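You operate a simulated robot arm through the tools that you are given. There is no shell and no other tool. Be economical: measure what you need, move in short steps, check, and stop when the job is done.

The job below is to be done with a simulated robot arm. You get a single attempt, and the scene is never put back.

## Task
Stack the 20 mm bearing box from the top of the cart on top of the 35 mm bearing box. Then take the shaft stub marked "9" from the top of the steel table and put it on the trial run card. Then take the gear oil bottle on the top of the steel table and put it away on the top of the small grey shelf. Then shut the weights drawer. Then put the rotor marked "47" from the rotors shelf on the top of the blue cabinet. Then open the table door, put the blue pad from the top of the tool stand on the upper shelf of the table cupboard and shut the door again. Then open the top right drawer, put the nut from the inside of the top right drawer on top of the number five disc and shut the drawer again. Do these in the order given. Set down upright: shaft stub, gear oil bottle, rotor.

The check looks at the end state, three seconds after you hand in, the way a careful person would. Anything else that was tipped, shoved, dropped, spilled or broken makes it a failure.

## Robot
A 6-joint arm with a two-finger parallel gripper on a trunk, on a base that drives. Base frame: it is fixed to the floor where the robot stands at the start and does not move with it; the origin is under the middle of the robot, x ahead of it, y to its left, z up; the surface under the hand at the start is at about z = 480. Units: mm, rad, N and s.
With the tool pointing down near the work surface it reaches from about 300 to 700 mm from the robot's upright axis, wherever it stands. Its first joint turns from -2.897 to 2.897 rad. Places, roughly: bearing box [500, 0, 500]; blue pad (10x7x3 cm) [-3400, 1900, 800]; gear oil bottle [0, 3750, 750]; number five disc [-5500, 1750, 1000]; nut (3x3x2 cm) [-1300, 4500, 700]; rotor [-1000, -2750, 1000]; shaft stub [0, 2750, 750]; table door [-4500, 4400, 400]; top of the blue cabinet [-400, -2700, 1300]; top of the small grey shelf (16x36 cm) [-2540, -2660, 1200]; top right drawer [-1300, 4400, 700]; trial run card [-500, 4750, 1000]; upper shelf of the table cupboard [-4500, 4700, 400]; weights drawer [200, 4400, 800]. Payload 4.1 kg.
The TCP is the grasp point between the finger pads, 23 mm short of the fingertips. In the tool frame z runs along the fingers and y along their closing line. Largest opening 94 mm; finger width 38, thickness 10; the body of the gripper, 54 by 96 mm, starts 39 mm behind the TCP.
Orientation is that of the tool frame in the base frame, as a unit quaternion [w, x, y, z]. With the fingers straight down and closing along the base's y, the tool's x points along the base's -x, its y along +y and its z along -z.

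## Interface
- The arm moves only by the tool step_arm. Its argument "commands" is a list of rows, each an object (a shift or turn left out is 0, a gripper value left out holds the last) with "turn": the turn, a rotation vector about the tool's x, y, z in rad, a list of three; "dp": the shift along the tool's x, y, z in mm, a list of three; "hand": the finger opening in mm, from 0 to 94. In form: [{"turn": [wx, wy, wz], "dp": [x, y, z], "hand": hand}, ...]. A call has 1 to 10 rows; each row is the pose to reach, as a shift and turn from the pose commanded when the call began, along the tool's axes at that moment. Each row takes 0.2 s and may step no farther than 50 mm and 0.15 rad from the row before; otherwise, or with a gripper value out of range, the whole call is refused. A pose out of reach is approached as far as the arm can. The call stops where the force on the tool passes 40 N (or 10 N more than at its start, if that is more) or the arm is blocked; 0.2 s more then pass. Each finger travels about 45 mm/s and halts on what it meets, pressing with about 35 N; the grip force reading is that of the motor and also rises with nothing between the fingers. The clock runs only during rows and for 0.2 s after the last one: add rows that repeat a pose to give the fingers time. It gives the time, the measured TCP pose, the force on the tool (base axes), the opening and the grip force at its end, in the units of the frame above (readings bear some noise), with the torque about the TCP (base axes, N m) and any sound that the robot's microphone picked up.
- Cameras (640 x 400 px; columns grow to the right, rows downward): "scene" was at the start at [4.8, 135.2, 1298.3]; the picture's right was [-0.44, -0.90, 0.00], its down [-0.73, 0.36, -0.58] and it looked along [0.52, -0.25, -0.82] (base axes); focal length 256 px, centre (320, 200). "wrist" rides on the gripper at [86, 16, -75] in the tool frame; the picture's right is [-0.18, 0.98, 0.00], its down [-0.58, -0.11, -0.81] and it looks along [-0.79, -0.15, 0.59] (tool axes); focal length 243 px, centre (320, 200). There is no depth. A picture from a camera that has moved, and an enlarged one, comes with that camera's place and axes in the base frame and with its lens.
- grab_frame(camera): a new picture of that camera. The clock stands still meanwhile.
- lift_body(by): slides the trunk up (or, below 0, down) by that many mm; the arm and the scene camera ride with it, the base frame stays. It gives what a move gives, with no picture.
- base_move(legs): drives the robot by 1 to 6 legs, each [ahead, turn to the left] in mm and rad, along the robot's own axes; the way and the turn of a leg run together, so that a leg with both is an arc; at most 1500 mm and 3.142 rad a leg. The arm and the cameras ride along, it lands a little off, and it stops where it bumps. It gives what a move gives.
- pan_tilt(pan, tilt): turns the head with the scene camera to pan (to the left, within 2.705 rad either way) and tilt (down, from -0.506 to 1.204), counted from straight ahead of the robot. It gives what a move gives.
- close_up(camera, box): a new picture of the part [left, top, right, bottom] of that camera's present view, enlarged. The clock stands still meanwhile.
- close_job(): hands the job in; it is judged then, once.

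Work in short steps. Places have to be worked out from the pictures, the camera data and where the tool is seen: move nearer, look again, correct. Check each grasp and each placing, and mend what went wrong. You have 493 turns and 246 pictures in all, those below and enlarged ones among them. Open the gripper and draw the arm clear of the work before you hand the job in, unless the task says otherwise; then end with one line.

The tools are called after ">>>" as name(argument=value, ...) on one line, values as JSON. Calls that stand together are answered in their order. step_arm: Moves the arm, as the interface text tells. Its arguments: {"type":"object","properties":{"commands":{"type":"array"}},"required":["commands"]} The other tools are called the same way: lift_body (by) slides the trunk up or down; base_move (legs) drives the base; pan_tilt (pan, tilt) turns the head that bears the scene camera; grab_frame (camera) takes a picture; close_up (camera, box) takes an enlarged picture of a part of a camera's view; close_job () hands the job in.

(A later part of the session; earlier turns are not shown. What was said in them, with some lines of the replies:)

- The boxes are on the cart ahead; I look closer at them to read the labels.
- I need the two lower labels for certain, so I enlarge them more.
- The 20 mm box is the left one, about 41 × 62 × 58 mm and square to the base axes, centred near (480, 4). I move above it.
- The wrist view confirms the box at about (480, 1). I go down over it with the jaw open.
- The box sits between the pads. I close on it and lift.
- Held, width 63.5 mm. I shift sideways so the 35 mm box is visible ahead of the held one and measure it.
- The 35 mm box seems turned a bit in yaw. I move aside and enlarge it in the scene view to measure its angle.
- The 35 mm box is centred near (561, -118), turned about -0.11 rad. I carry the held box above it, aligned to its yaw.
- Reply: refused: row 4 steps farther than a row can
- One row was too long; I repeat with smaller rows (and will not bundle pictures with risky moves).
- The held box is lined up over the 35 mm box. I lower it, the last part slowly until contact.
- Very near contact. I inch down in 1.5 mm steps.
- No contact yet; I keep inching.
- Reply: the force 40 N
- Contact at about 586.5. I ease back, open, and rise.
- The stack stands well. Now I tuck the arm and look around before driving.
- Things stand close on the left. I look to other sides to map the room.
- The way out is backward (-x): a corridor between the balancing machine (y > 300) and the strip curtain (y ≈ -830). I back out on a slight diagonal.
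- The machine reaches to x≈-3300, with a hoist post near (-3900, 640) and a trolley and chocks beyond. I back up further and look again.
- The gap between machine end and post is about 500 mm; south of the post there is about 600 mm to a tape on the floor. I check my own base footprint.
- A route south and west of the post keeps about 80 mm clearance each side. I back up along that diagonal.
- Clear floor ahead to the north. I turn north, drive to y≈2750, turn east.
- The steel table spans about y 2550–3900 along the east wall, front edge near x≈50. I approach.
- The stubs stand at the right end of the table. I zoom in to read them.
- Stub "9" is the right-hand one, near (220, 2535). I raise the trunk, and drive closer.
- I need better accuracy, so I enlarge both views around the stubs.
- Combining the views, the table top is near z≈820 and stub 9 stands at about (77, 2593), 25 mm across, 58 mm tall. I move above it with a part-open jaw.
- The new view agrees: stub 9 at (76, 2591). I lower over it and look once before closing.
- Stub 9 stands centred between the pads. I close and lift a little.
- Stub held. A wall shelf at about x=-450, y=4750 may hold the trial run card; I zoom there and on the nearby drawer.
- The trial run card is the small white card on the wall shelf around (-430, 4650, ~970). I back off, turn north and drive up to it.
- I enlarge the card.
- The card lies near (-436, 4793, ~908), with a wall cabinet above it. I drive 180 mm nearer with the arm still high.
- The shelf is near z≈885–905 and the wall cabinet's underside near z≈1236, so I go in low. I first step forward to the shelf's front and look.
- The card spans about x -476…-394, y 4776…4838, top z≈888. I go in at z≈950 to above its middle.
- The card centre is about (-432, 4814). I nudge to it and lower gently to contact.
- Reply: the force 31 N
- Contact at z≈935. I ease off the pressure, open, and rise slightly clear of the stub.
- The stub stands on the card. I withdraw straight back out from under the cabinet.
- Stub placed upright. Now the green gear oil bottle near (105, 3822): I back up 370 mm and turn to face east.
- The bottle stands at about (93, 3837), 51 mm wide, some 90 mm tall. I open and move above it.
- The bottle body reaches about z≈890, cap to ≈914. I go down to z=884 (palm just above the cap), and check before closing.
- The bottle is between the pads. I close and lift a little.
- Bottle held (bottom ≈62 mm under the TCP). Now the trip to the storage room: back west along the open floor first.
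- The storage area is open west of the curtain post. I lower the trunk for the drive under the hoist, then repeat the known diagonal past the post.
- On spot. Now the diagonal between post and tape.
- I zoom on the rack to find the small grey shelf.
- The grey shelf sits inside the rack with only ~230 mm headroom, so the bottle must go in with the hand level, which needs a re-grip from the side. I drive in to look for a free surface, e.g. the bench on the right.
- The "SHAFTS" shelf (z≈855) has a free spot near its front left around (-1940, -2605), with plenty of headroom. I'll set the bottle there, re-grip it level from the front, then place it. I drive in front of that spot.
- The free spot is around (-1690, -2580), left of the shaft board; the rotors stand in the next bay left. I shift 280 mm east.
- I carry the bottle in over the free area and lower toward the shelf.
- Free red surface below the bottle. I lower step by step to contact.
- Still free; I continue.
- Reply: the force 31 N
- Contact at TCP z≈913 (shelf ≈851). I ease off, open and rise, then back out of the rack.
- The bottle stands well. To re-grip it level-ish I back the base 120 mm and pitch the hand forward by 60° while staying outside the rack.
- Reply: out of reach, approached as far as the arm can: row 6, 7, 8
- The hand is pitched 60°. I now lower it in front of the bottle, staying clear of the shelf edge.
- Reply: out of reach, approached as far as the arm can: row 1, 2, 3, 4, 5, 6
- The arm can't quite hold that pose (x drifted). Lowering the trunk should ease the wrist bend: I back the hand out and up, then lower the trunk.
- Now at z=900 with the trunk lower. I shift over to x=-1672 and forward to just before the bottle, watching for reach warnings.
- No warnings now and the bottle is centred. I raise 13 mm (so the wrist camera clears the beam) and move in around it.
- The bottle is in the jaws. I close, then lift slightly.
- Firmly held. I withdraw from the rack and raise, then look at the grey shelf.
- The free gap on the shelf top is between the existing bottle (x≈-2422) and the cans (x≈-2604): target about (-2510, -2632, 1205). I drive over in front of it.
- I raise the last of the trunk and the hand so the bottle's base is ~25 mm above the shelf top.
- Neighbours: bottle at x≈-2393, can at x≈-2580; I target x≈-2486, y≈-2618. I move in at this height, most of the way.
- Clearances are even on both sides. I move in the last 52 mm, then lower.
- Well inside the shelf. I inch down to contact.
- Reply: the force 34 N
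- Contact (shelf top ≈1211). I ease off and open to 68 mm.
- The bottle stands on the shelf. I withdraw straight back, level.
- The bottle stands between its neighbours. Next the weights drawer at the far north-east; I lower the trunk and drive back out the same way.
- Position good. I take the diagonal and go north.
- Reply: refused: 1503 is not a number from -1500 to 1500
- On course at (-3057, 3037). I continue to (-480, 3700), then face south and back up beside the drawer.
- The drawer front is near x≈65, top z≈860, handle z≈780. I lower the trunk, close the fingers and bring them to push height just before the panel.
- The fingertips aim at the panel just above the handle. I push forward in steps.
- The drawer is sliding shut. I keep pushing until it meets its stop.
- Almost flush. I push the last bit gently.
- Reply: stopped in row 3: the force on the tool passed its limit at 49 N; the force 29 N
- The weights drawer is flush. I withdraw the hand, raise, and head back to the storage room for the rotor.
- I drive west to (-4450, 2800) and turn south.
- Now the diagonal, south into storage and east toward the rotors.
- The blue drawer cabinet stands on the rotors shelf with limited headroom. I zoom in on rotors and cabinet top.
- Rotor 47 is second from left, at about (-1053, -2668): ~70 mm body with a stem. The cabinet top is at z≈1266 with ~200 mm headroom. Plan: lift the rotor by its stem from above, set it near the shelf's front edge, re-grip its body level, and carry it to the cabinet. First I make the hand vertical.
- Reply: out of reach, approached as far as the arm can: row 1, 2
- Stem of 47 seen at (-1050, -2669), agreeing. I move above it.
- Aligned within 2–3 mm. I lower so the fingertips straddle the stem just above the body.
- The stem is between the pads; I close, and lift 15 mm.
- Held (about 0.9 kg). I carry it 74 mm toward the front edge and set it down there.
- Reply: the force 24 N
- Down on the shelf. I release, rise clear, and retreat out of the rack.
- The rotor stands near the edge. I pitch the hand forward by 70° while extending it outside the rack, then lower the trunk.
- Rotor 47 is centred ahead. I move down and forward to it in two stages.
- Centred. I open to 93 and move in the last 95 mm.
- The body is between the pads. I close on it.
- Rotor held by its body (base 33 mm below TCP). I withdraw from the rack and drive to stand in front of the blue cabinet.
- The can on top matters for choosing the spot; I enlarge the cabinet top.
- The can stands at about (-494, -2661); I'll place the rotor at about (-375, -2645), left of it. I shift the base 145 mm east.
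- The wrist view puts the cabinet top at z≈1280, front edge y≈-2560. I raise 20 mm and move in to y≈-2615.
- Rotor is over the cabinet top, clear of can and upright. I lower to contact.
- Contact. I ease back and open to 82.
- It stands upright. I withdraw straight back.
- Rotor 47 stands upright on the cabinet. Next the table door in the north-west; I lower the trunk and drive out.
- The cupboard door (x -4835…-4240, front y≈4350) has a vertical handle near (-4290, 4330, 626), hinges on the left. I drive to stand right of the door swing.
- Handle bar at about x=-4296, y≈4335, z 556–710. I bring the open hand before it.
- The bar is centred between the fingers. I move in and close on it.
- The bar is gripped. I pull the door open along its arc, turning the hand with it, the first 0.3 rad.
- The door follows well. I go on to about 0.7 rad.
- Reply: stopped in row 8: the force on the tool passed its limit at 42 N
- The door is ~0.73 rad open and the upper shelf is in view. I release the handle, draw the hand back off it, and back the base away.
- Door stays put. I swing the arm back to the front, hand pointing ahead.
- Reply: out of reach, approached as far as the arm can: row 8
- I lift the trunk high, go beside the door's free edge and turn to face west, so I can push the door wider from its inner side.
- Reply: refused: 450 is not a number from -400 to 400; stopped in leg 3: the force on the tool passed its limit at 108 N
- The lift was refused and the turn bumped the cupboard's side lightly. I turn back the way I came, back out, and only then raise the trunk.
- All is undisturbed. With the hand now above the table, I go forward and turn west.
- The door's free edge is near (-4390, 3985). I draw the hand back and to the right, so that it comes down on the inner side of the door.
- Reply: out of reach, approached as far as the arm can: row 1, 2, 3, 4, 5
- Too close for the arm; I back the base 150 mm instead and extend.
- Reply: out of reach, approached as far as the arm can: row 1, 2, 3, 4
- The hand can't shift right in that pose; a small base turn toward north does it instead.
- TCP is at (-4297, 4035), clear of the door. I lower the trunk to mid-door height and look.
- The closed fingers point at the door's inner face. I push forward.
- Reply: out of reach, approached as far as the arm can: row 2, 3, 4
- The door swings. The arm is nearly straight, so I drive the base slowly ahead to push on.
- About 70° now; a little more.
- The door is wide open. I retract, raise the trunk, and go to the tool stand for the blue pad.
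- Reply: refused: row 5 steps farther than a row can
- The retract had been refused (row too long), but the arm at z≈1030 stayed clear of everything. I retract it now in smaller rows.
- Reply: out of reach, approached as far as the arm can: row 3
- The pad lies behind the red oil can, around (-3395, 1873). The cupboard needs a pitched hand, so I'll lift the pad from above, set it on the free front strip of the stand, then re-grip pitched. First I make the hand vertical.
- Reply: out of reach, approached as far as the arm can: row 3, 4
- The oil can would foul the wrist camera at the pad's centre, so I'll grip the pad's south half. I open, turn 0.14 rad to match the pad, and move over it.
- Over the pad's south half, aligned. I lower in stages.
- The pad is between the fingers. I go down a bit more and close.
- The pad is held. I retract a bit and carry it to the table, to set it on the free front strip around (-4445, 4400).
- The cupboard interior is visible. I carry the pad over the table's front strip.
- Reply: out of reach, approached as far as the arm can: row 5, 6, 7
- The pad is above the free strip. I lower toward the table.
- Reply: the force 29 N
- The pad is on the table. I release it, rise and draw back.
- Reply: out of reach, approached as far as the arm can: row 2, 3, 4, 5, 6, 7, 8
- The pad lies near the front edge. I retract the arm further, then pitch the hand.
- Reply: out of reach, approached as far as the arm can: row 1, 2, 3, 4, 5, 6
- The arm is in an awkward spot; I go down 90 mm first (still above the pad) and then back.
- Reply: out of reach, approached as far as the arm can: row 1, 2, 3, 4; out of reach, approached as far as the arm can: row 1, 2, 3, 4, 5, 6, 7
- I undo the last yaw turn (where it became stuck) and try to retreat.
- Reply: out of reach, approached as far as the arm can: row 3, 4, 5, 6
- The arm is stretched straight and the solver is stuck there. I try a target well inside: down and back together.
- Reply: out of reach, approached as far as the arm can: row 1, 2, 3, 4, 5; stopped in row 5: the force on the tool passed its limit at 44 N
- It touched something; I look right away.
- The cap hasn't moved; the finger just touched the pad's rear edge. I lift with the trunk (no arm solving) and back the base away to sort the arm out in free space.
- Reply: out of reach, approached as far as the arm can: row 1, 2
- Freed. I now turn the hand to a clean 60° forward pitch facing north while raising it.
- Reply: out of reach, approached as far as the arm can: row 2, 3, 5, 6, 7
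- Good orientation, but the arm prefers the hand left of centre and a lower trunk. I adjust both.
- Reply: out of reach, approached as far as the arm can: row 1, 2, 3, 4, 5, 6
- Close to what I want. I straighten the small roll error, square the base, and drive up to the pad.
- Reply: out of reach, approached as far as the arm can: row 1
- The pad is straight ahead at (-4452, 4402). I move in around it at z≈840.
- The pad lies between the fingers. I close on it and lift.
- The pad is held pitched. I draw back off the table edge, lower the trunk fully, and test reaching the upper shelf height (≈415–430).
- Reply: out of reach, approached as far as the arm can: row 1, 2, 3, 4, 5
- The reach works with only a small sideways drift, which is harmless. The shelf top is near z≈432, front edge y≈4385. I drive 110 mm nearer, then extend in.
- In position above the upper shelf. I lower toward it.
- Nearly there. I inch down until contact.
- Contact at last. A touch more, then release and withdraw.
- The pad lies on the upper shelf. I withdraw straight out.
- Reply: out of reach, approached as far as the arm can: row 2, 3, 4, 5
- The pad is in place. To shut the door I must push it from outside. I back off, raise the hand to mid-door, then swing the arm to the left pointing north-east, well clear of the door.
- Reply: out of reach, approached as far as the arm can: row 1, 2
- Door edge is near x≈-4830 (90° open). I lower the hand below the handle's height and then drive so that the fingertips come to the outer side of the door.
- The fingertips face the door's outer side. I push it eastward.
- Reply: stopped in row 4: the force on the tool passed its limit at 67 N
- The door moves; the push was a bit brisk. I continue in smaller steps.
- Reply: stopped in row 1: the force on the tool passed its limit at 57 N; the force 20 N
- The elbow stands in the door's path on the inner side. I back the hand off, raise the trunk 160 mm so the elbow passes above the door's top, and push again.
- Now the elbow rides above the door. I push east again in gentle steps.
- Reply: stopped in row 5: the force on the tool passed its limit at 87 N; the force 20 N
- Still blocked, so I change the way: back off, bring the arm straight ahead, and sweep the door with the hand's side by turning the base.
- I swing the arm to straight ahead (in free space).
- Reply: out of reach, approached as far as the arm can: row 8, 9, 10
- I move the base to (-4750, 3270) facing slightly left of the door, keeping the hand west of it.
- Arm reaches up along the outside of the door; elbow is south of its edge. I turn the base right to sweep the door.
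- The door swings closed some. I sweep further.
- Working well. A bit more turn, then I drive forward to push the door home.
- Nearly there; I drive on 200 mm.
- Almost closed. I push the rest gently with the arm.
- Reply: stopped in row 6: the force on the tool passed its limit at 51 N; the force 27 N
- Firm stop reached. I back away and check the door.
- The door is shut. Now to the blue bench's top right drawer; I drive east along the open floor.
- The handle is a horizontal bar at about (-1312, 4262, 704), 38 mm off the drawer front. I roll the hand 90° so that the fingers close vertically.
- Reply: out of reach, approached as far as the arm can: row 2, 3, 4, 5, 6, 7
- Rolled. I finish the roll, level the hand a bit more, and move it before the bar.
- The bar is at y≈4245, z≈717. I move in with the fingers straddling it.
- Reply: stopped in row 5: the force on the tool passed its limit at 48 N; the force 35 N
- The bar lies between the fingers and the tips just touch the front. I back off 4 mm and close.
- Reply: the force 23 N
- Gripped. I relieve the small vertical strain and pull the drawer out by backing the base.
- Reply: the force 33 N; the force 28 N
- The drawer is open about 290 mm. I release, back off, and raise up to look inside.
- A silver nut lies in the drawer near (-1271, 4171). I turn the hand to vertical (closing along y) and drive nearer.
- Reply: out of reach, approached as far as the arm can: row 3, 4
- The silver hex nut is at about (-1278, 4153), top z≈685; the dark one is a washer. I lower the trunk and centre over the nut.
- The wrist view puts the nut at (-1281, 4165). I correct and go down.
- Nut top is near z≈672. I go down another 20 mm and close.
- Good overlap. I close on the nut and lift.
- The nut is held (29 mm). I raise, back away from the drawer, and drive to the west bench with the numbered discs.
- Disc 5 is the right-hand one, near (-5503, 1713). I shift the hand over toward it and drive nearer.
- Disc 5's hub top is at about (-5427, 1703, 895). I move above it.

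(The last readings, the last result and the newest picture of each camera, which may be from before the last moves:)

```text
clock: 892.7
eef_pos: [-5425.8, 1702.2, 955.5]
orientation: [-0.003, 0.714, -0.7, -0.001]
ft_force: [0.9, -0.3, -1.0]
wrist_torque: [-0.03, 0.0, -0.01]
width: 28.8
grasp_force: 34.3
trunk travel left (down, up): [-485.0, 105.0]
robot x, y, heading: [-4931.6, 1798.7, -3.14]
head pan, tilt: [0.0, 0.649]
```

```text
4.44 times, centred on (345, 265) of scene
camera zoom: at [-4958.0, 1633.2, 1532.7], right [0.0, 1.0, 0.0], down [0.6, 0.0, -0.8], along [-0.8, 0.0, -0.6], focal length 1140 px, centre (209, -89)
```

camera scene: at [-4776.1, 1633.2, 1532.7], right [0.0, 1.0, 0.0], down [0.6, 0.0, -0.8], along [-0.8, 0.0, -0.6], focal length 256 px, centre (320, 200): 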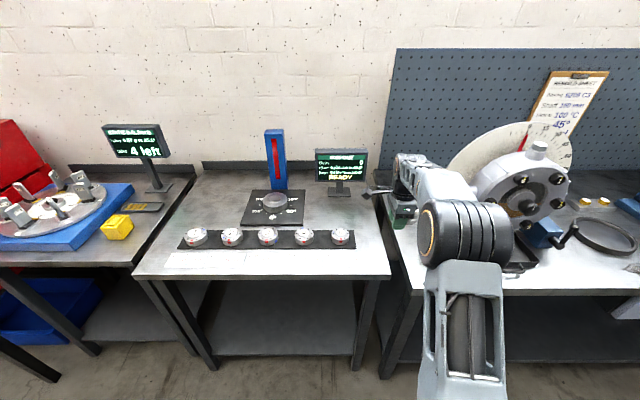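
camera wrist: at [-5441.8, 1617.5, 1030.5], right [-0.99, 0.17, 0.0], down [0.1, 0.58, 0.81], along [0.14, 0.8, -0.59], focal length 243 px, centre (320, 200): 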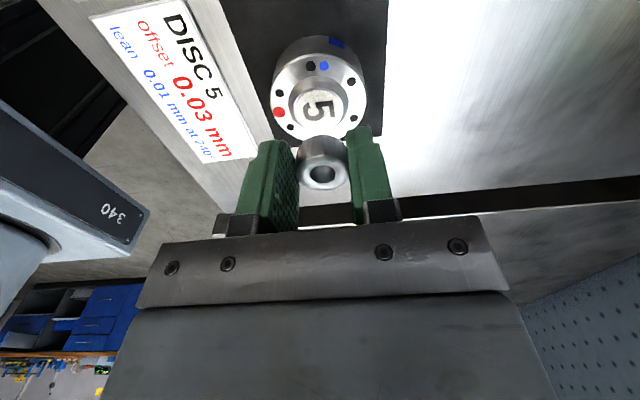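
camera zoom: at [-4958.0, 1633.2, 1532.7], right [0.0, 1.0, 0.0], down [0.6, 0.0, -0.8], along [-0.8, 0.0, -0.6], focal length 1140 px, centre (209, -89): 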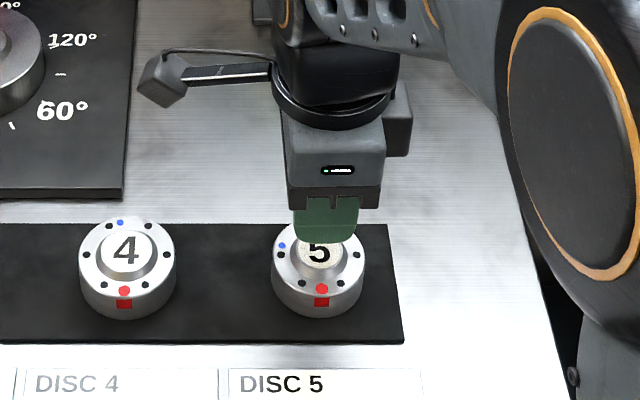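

Aligned within a millimetre or two (hub at (-5426, 1701, 895)). I lower to contact.

>>> step_arm(commands=[{"dp": [1, 0, 15]}, {"dp": [1, 0, 24]}, {"dp": [1, 0, 29]}, {"dp": [1, 0, 31]}, {"dp": [1, 0, 31]}])

>>> grab_frame(camera="wrist")

>>> close_up(camera="scene", box=[290, 220, 400, 310])

```text
clock: 893.9
eef_pos: [-5426.9, 1703.3, 925.6]
orientation: [-0.002, 0.714, -0.7, 0.0]
ft_force: [0.4, 0.0, -0.8]
wrist_torque: [0.01, -0.02, -0.02]
width: 28.7
grasp_force: 34.7
trunk travel left (down, up): [-485.0, 105.0]
robot x, y, heading: [-4931.7, 1800.1, -3.139]
head pan, tilt: [0.0, 0.649]
```

```text
36 pictures are left
camera wrist: at [-5442.5, 1617.3, 999.5], right [-0.99, 0.17, 0.0], down [0.1, 0.58, 0.81], along [0.14, 0.8, -0.59], focal length 243 px, centre (320, 200)
```

wrist: 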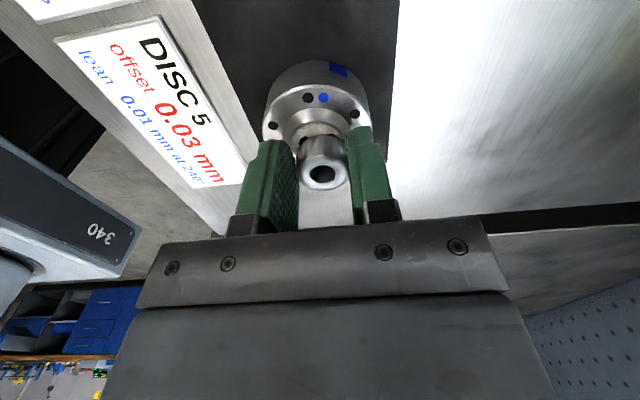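

```text
4.44 times, centred on (345, 265) of scene
camera zoom: at [-4958.0, 1633.2, 1532.7], right [0.0, 1.0, 0.0], down [0.6, 0.0, -0.8], along [-0.8, 0.0, -0.6], focal length 1140 px, centre (209, -89)
```

zoom: 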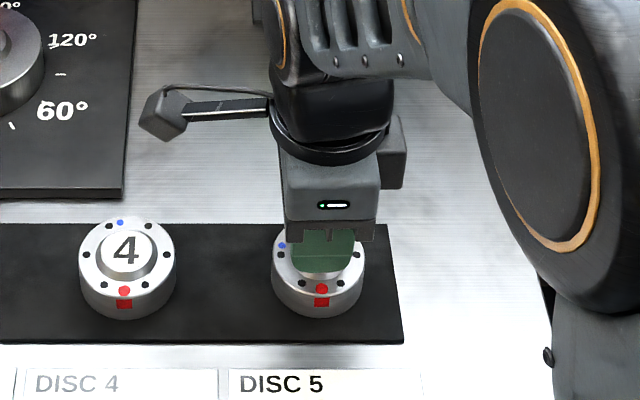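

Centred. I inch down the last millimetres.

>>> step_arm(commands=[{"dp": [0, 0, 2]}, {"dp": [0, 0, 4]}, {"dp": [0, 0, 5]}, {"dp": [0, 0, 5]}])

>>> step_arm(commands=[{"dp": [0, 0, 1]}, {"dp": [0, 0, 2]}, {"dp": [0, 0, 2]}])

```text
clock: 894.9
eef_pos: [-5426.3, 1703.3, 922.3]
orientation: [0.001, 0.713, -0.701, -0.002]
ft_force: [-0.5, 0.8, 29.8]
wrist_torque: [0.3, -0.03, -0.02]
width: 29.1
grasp_force: 34.8
trunk travel left (down, up): [-485.0, 105.0]
robot x, y, heading: [-4932.4, 1798.4, -3.145]
head pan, tilt: [0.0, 0.649]
```

```text
clock: 895.7
eef_pos: [-5425.8, 1704.0, 918.9]
orientation: [-0.002, 0.714, -0.7, -0.001]
ft_force: [-5.0, -0.3, 30.7]
wrist_torque: [0.28, 0.11, 0.02]
width: 28.9
grasp_force: 34.8
trunk travel left (down, up): [-485.0, 105.0]
robot x, y, heading: [-4935.1, 1796.5, -3.144]
head pan, tilt: [0.0, 0.649]
```

Contact. I ease up 2 mm and open.

>>> step_arm(commands=[{"dp": [0, 0, -2]}, {"dp": [0, 0, -2.5], "hand": 36}, {"dp": [0, 0, -2.5], "hand": 44}, {"dp": [0, 0, -2.5], "hand": 44}])

>>> step_arm(commands=[{"dp": [0, 0, -20]}, {"dp": [0, 0, -50]}, {"dp": [0, 0, -90]}, {"dp": [0, 0, -90]}])

>>> grab_frame(camera="wrist")

>>> close_up(camera="scene", box=[290, 220, 400, 310])

```text
clock: 896.7
eef_pos: [-5425.7, 1704.3, 918.8]
orientation: [-0.004, 0.714, -0.7, 0.0]
ft_force: [0.0, 1.0, 0.4]
wrist_torque: [0.0, 0.0, 0.0]
width: 43.8
grasp_force: 0.1
trunk travel left (down, up): [-485.0, 105.0]
robot x, y, heading: [-4928.4, 1796.5, -3.144]
head pan, tilt: [0.0, 0.649]
```

```text
clock: 897.7
eef_pos: [-5425.5, 1704.0, 1009.3]
orientation: [-0.003, 0.714, -0.7, 0.0]
ft_force: [0.3, -0.3, 0.3]
wrist_torque: [0.03, 0.0, 0.02]
width: 44.1
grasp_force: 0.0
trunk travel left (down, up): [-485.0, 105.0]
robot x, y, heading: [-4932.1, 1799.4, -3.145]
head pan, tilt: [0.0, 0.649]
```

```text
34 pictures are left
camera wrist: at [-5442.0, 1616.6, 1084.8], right [-0.99, 0.17, 0.0], down [0.1, 0.58, 0.81], along [0.14, 0.8, -0.59], focal length 243 px, centre (320, 200)
```

wrist: 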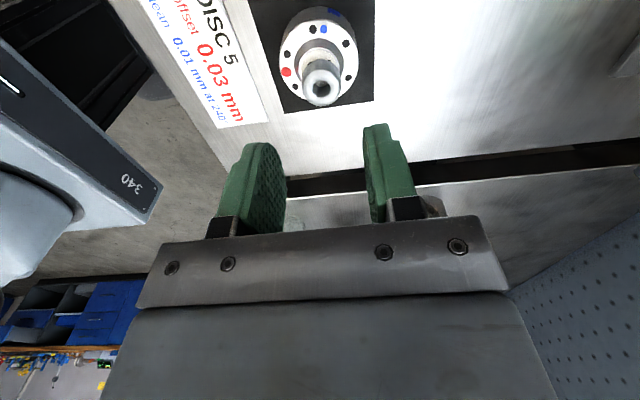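

```text
4.44 times, centred on (345, 265) of scene
camera zoom: at [-4957.7, 1633.3, 1532.7], right [0.0, 1.0, 0.0], down [0.6, 0.0, -0.8], along [-0.8, 0.0, -0.6], focal length 1140 px, centre (209, -89)
```

zoom: 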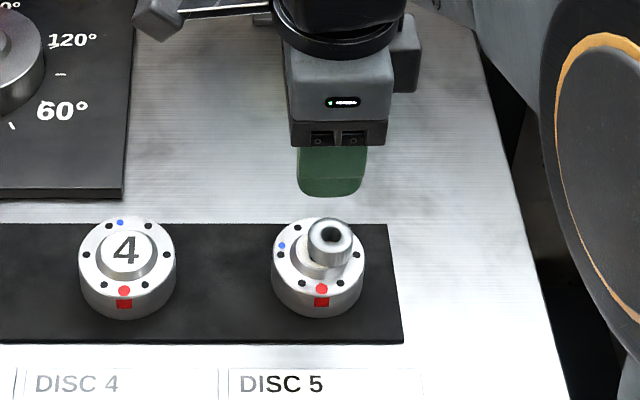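

The nut rests on disc 5's hub. I back away from the bench and drive back to the drawer.

>>> base_move(legs=[[-200, 0], [0, -1.571], [900, 0]])

>>> step_arm(commands=[{"turn": [-0.14, 0, 0], "hand": 0}, {"turn": [-0.28, 0, 0]}, {"turn": [-0.42, 0, 0]}, {"turn": [-0.56, 0, 0]}, {"turn": [-0.7, 0, 0]}, {"turn": [-0.84, 0, 0]}, {"turn": [-0.98, 0, 0]}, {"turn": [-1.12, 0, 0]}, {"turn": [-1.24, 0, 0]}, {"turn": [-1.34, 0, 0]}])

```text
clock: 907.5
eef_pos: [-4824.7, 3189.7, 1009.7]
orientation: [0.001, -0.008, 1.0, -0.002]
ft_force: [0.0, -0.7, 0.2]
wrist_torque: [0.0, 0.0, -0.06]
width: 44.2
grasp_force: 0.0
trunk travel left (down, up): [-485.0, 105.0]
robot x, y, heading: [-4732.0, 2693.7, 1.568]
head pan, tilt: [0.0, 0.649]
```

```text
clock: 909.6
eef_pos: [-4808.2, 3201.9, 1137.2]
orientation: [-0.023, -0.024, 0.873, 0.487]
ft_force: [0.2, 0.3, -0.4]
wrist_torque: [0.0, 0.0, -0.02]
width: 0.1
grasp_force: 35.0
out of reach, approached as far as the arm can: row 6, 7, 8, 9, 10
trunk travel left (down, up): [-485.0, 105.0]
robot x, y, heading: [-4734.9, 2697.2, 1.565]
head pan, tilt: [0.0, 0.649]
```

Pitch of 58° is enough for pushing. I drive back before the drawer, aiming the hand at its middle.

>>> base_move(legs=[[0, -1.436], [1175, 0], [1175, 0], [1175, 0], [0, 1.441]])

>>> lift_body(by=-368)

>>> pan_tilt(pan=0.0, tilt=0.5)

>>> grab_frame(camera="scene")

```text
clock: 933.9
eef_pos: [-1316.4, 3692.9, 1137.2]
orientation: [-0.027, -0.032, 0.873, 0.487]
ft_force: [-0.1, 0.1, -0.2]
wrist_torque: [-0.03, -0.01, 0.03]
width: 0.1
grasp_force: 35.5
trunk travel left (down, up): [-485.0, 105.0]
robot x, y, heading: [-1230.4, 3189.5, 1.586]
head pan, tilt: [0.0, 0.649]
```

```text
clock: 937.4
eef_pos: [-1317.8, 3692.2, 769.7]
orientation: [-0.027, -0.032, 0.872, 0.487]
ft_force: [-0.6, -0.1, -0.3]
wrist_torque: [-0.01, 0.0, 0.0]
width: 0.1
grasp_force: 34.9
trunk travel left (down, up): [-117.0, 473.0]
robot x, y, heading: [-1229.4, 3188.2, 1.587]
head pan, tilt: [0.0, 0.649]
```

```text
clock: 938.1
eef_pos: [-1317.8, 3692.2, 769.6]
orientation: [-0.028, -0.032, 0.872, 0.487]
ft_force: [-0.2, -0.1, -1.0]
wrist_torque: [-0.01, 0.01, 0.01]
width: 0.0
grasp_force: 35.1
trunk travel left (down, up): [-117.0, 473.0]
robot x, y, heading: [-1229.7, 3192.1, 1.588]
head pan, tilt: [0.0, 0.499]
```

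```text
32 pictures are left
camera scene: at [-1397.2, 3216.5, 1178.1], right [1.0, 0.02, 0.0], down [0.01, -0.48, -0.88], along [-0.01, 0.88, -0.48], focal length 256 px, centre (320, 200)
```

scene: 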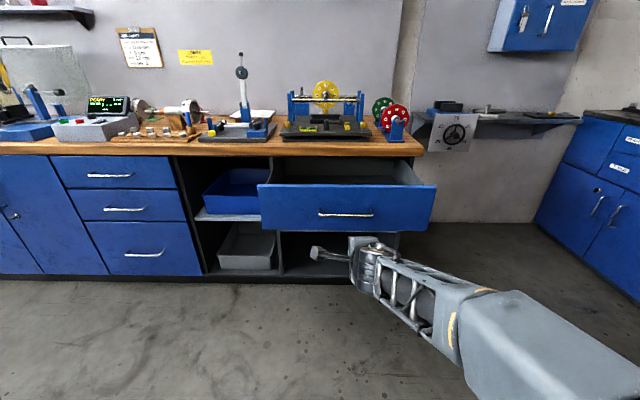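

The hand faces the drawer front above its handle. I drive forward to push it in.

>>> base_move(legs=[[0, -0.017], [420, 0]])

>>> grab_frame(camera="scene")

```text
clock: 941.1
eef_pos: [-1305.7, 4115.3, 768.4]
orientation: [-0.023, -0.022, 0.873, 0.487]
ft_force: [-0.3, -0.1, -0.2]
wrist_torque: [0.02, -0.01, -0.01]
width: 0.0
grasp_force: 34.9
trunk travel left (down, up): [-117.0, 473.0]
robot x, y, heading: [-1225.2, 3606.5, 1.564]
head pan, tilt: [0.0, 0.499]
```

```text
31 pictures are left
camera scene: at [-1395.6, 3642.4, 1178.1], right [1.0, 0.0, 0.0], down [0.0, -0.48, -0.88], along [0.0, 0.88, -0.48], focal length 256 px, centre (320, 200)
```

scene: 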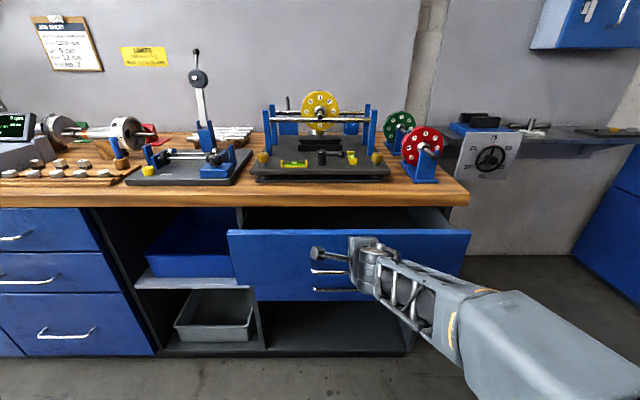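

The drawer slides in. I go on 100 mm with the base and finish with the arm.

>>> base_move(legs=[[100, 0]])

>>> step_arm(commands=[{"dp": [0, 3, 5]}, {"dp": [0, 5.5, 9]}, {"dp": [0, 8, 13]}, {"dp": [0, 10.5, 17]}, {"dp": [0, 13, 21]}, {"dp": [0, 16, 26]}, {"dp": [0, 18.5, 30]}, {"dp": [0, 21, 34]}, {"dp": [0, 24, 38.5]}, {"dp": [0, 26, 43]}])

>>> grab_frame(camera="scene")

```text
clock: 942.2
eef_pos: [-1304.1, 4216.8, 770.6]
orientation: [-0.023, -0.022, 0.873, 0.486]
ft_force: [-0.3, -1.0, -0.2]
wrist_torque: [-0.02, 0.0, -0.01]
width: 0.1
grasp_force: 35.0
trunk travel left (down, up): [-117.0, 473.0]
robot x, y, heading: [-1231.9, 3710.0, 1.568]
head pan, tilt: [0.0, 0.499]
```

```text
clock: 943.7
eef_pos: [-1306.8, 4242.8, 768.5]
orientation: [-0.023, -0.021, 0.874, 0.486]
ft_force: [1.8, -27.0, 7.2]
wrist_torque: [0.09, -0.18, -0.46]
width: 0.0
grasp_force: 34.7
trunk travel left (down, up): [-117.0, 473.0]
robot x, y, heading: [-1226.4, 3707.1, 1.565]
head pan, tilt: [0.0, 0.499]
stopped in row 7: the force on the tool passed its limit at 49 N (the readings are from after the stop); the commanded pose is now the measured one
```

```text
30 pictures are left
camera scene: at [-1395.0, 3739.3, 1178.4], right [1.0, 0.0, 0.0], down [0.0, -0.48, -0.88], along [0.0, 0.88, -0.48], focal length 256 px, centre (320, 200)
```

scene: 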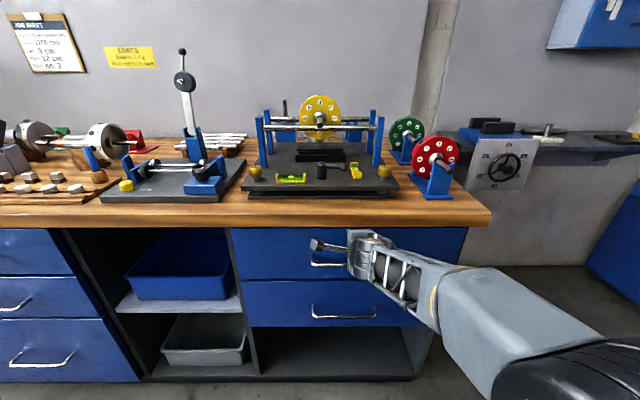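

It reached a firm stop. I back away and check that it is flush.

>>> base_move(legs=[[-350, 0]])

>>> close_up(camera="scene", box=[240, 150, 460, 290])

>>> pan_tilt(pan=-0.6, tilt=0.3)

>>> grab_frame(camera="scene")

```text
clock: 945.9
eef_pos: [-1307.8, 3900.4, 767.3]
orientation: [-0.024, -0.022, 0.875, 0.484]
ft_force: [-0.8, -0.2, -0.7]
wrist_torque: [0.03, -0.02, -0.04]
width: 0.1
grasp_force: 34.6
trunk travel left (down, up): [-117.0, 473.0]
robot x, y, heading: [-1231.5, 3362.0, 1.572]
head pan, tilt: [0.0, 0.499]
```

```text
2.86 times, centred on (350, 220) of scene
camera zoom: at [-1396.8, 3396.8, 1178.1], right [1.0, -0.01, 0.0], down [0.0, -0.48, -0.88], along [0.0, 0.88, -0.48], focal length 733 px, centre (234, 143)
```

zoom: 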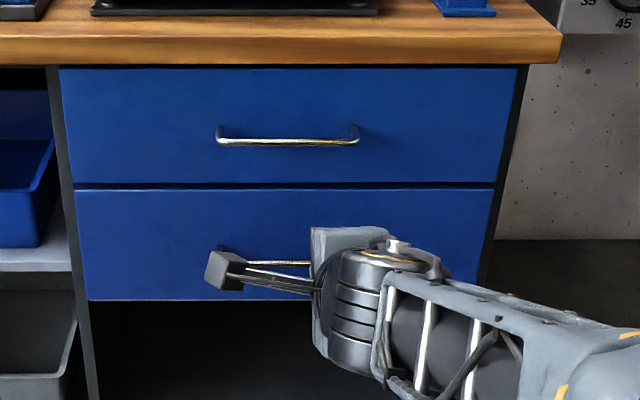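

```text
clock: 946.9
eef_pos: [-1308.0, 3899.0, 768.0]
orientation: [-0.022, -0.022, 0.874, 0.485]
ft_force: [-0.1, 0.9, -0.8]
wrist_torque: [0.03, -0.01, 0.0]
width: 0.2
grasp_force: 34.9
trunk travel left (down, up): [-117.0, 473.0]
robot x, y, heading: [-1233.0, 3367.8, 1.566]
head pan, tilt: [-0.6, 0.3]
```

```text
28 pictures are left
camera scene: at [-1344.2, 3382.6, 1196.5], right [0.82, -0.57, 0.0], down [-0.17, -0.24, -0.96], along [0.54, 0.79, -0.3], focal length 256 px, centre (320, 200)
```

scene: 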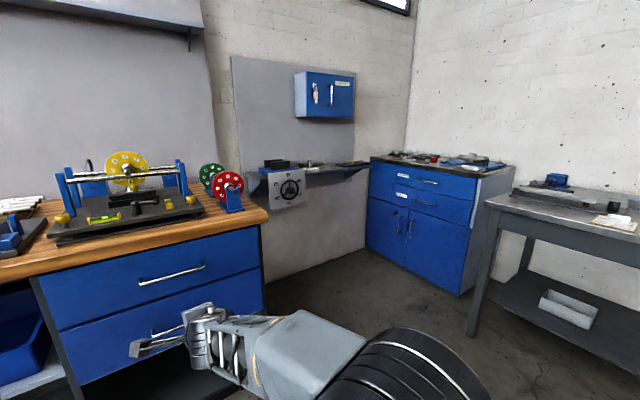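

The drawer is flush, and the weights drawer too. I check the stub once more, and the cupboard door.

>>> close_up(camera="scene", box=[250, 145, 380, 210])

>>> pan_tilt(pan=1.3, tilt=0.2)

>>> close_up(camera="scene", box=[260, 130, 480, 270])

```text
4.92 times, centred on (315, 178) of scene
camera zoom: at [-1344.2, 3382.6, 1196.5], right [0.82, -0.57, 0.0], down [-0.17, -0.24, -0.96], along [0.54, 0.79, -0.3], focal length 1263 px, centre (345, 311)
```

zoom: 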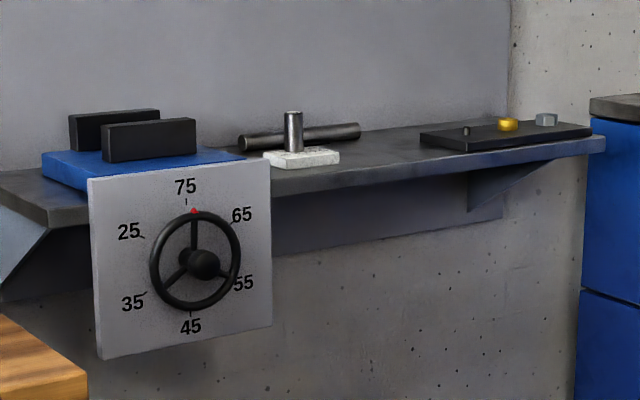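

```text
clock: 948.8
eef_pos: [-1308.7, 3900.3, 767.7]
orientation: [-0.023, -0.022, 0.874, 0.485]
ft_force: [-0.2, -0.8, -0.4]
wrist_torque: [0.01, 0.02, 0.01]
width: 0.3
grasp_force: 34.7
trunk travel left (down, up): [-117.0, 473.0]
robot x, y, heading: [-1232.4, 3368.6, 1.563]
head pan, tilt: [1.3, 0.201]
```

```text
2.86 times, centred on (370, 200) of scene
camera zoom: at [-1487.0, 3331.2, 1205.8], right [0.27, 0.96, 0.0], down [0.19, -0.05, -0.98], along [-0.94, 0.27, -0.2], focal length 733 px, centre (177, 200)
```

zoom: 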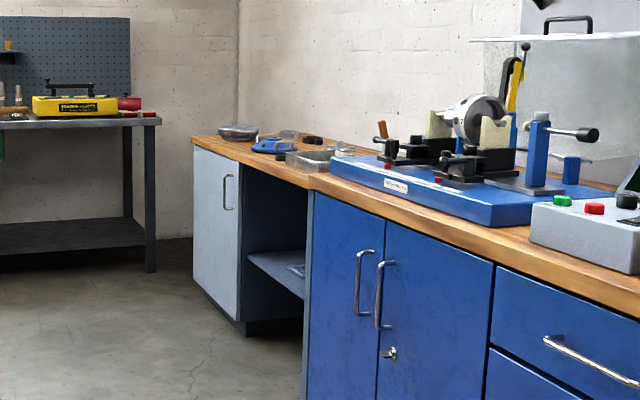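

Stub upright on its card, door and drawers shut. I open the gripper and hand in.

>>> step_arm(commands=[{"hand": 40}, {"hand": 80}, {"hand": 80}, {"hand": 80}])

>>> close_job()

```text
clock: 949.8
eef_pos: [-1307.5, 3900.0, 766.8]
orientation: [-0.023, -0.021, 0.874, 0.486]
ft_force: [-0.2, 0.0, 0.3]
wrist_torque: [-0.01, -0.03, -0.03]
width: 80.3
grasp_force: 0.0
trunk travel left (down, up): [-117.0, 473.0]
robot x, y, heading: [-1227.4, 3363.4, 1.566]
head pan, tilt: [1.3, 0.201]
```

```text
The job is handed in.
```

I did all seven tasks in the order given and handed the job in, with the gripper open and the arm clear; one wrong base turn bumped the side of the table cupboard (108 N), and nothing looked moved afterwards.
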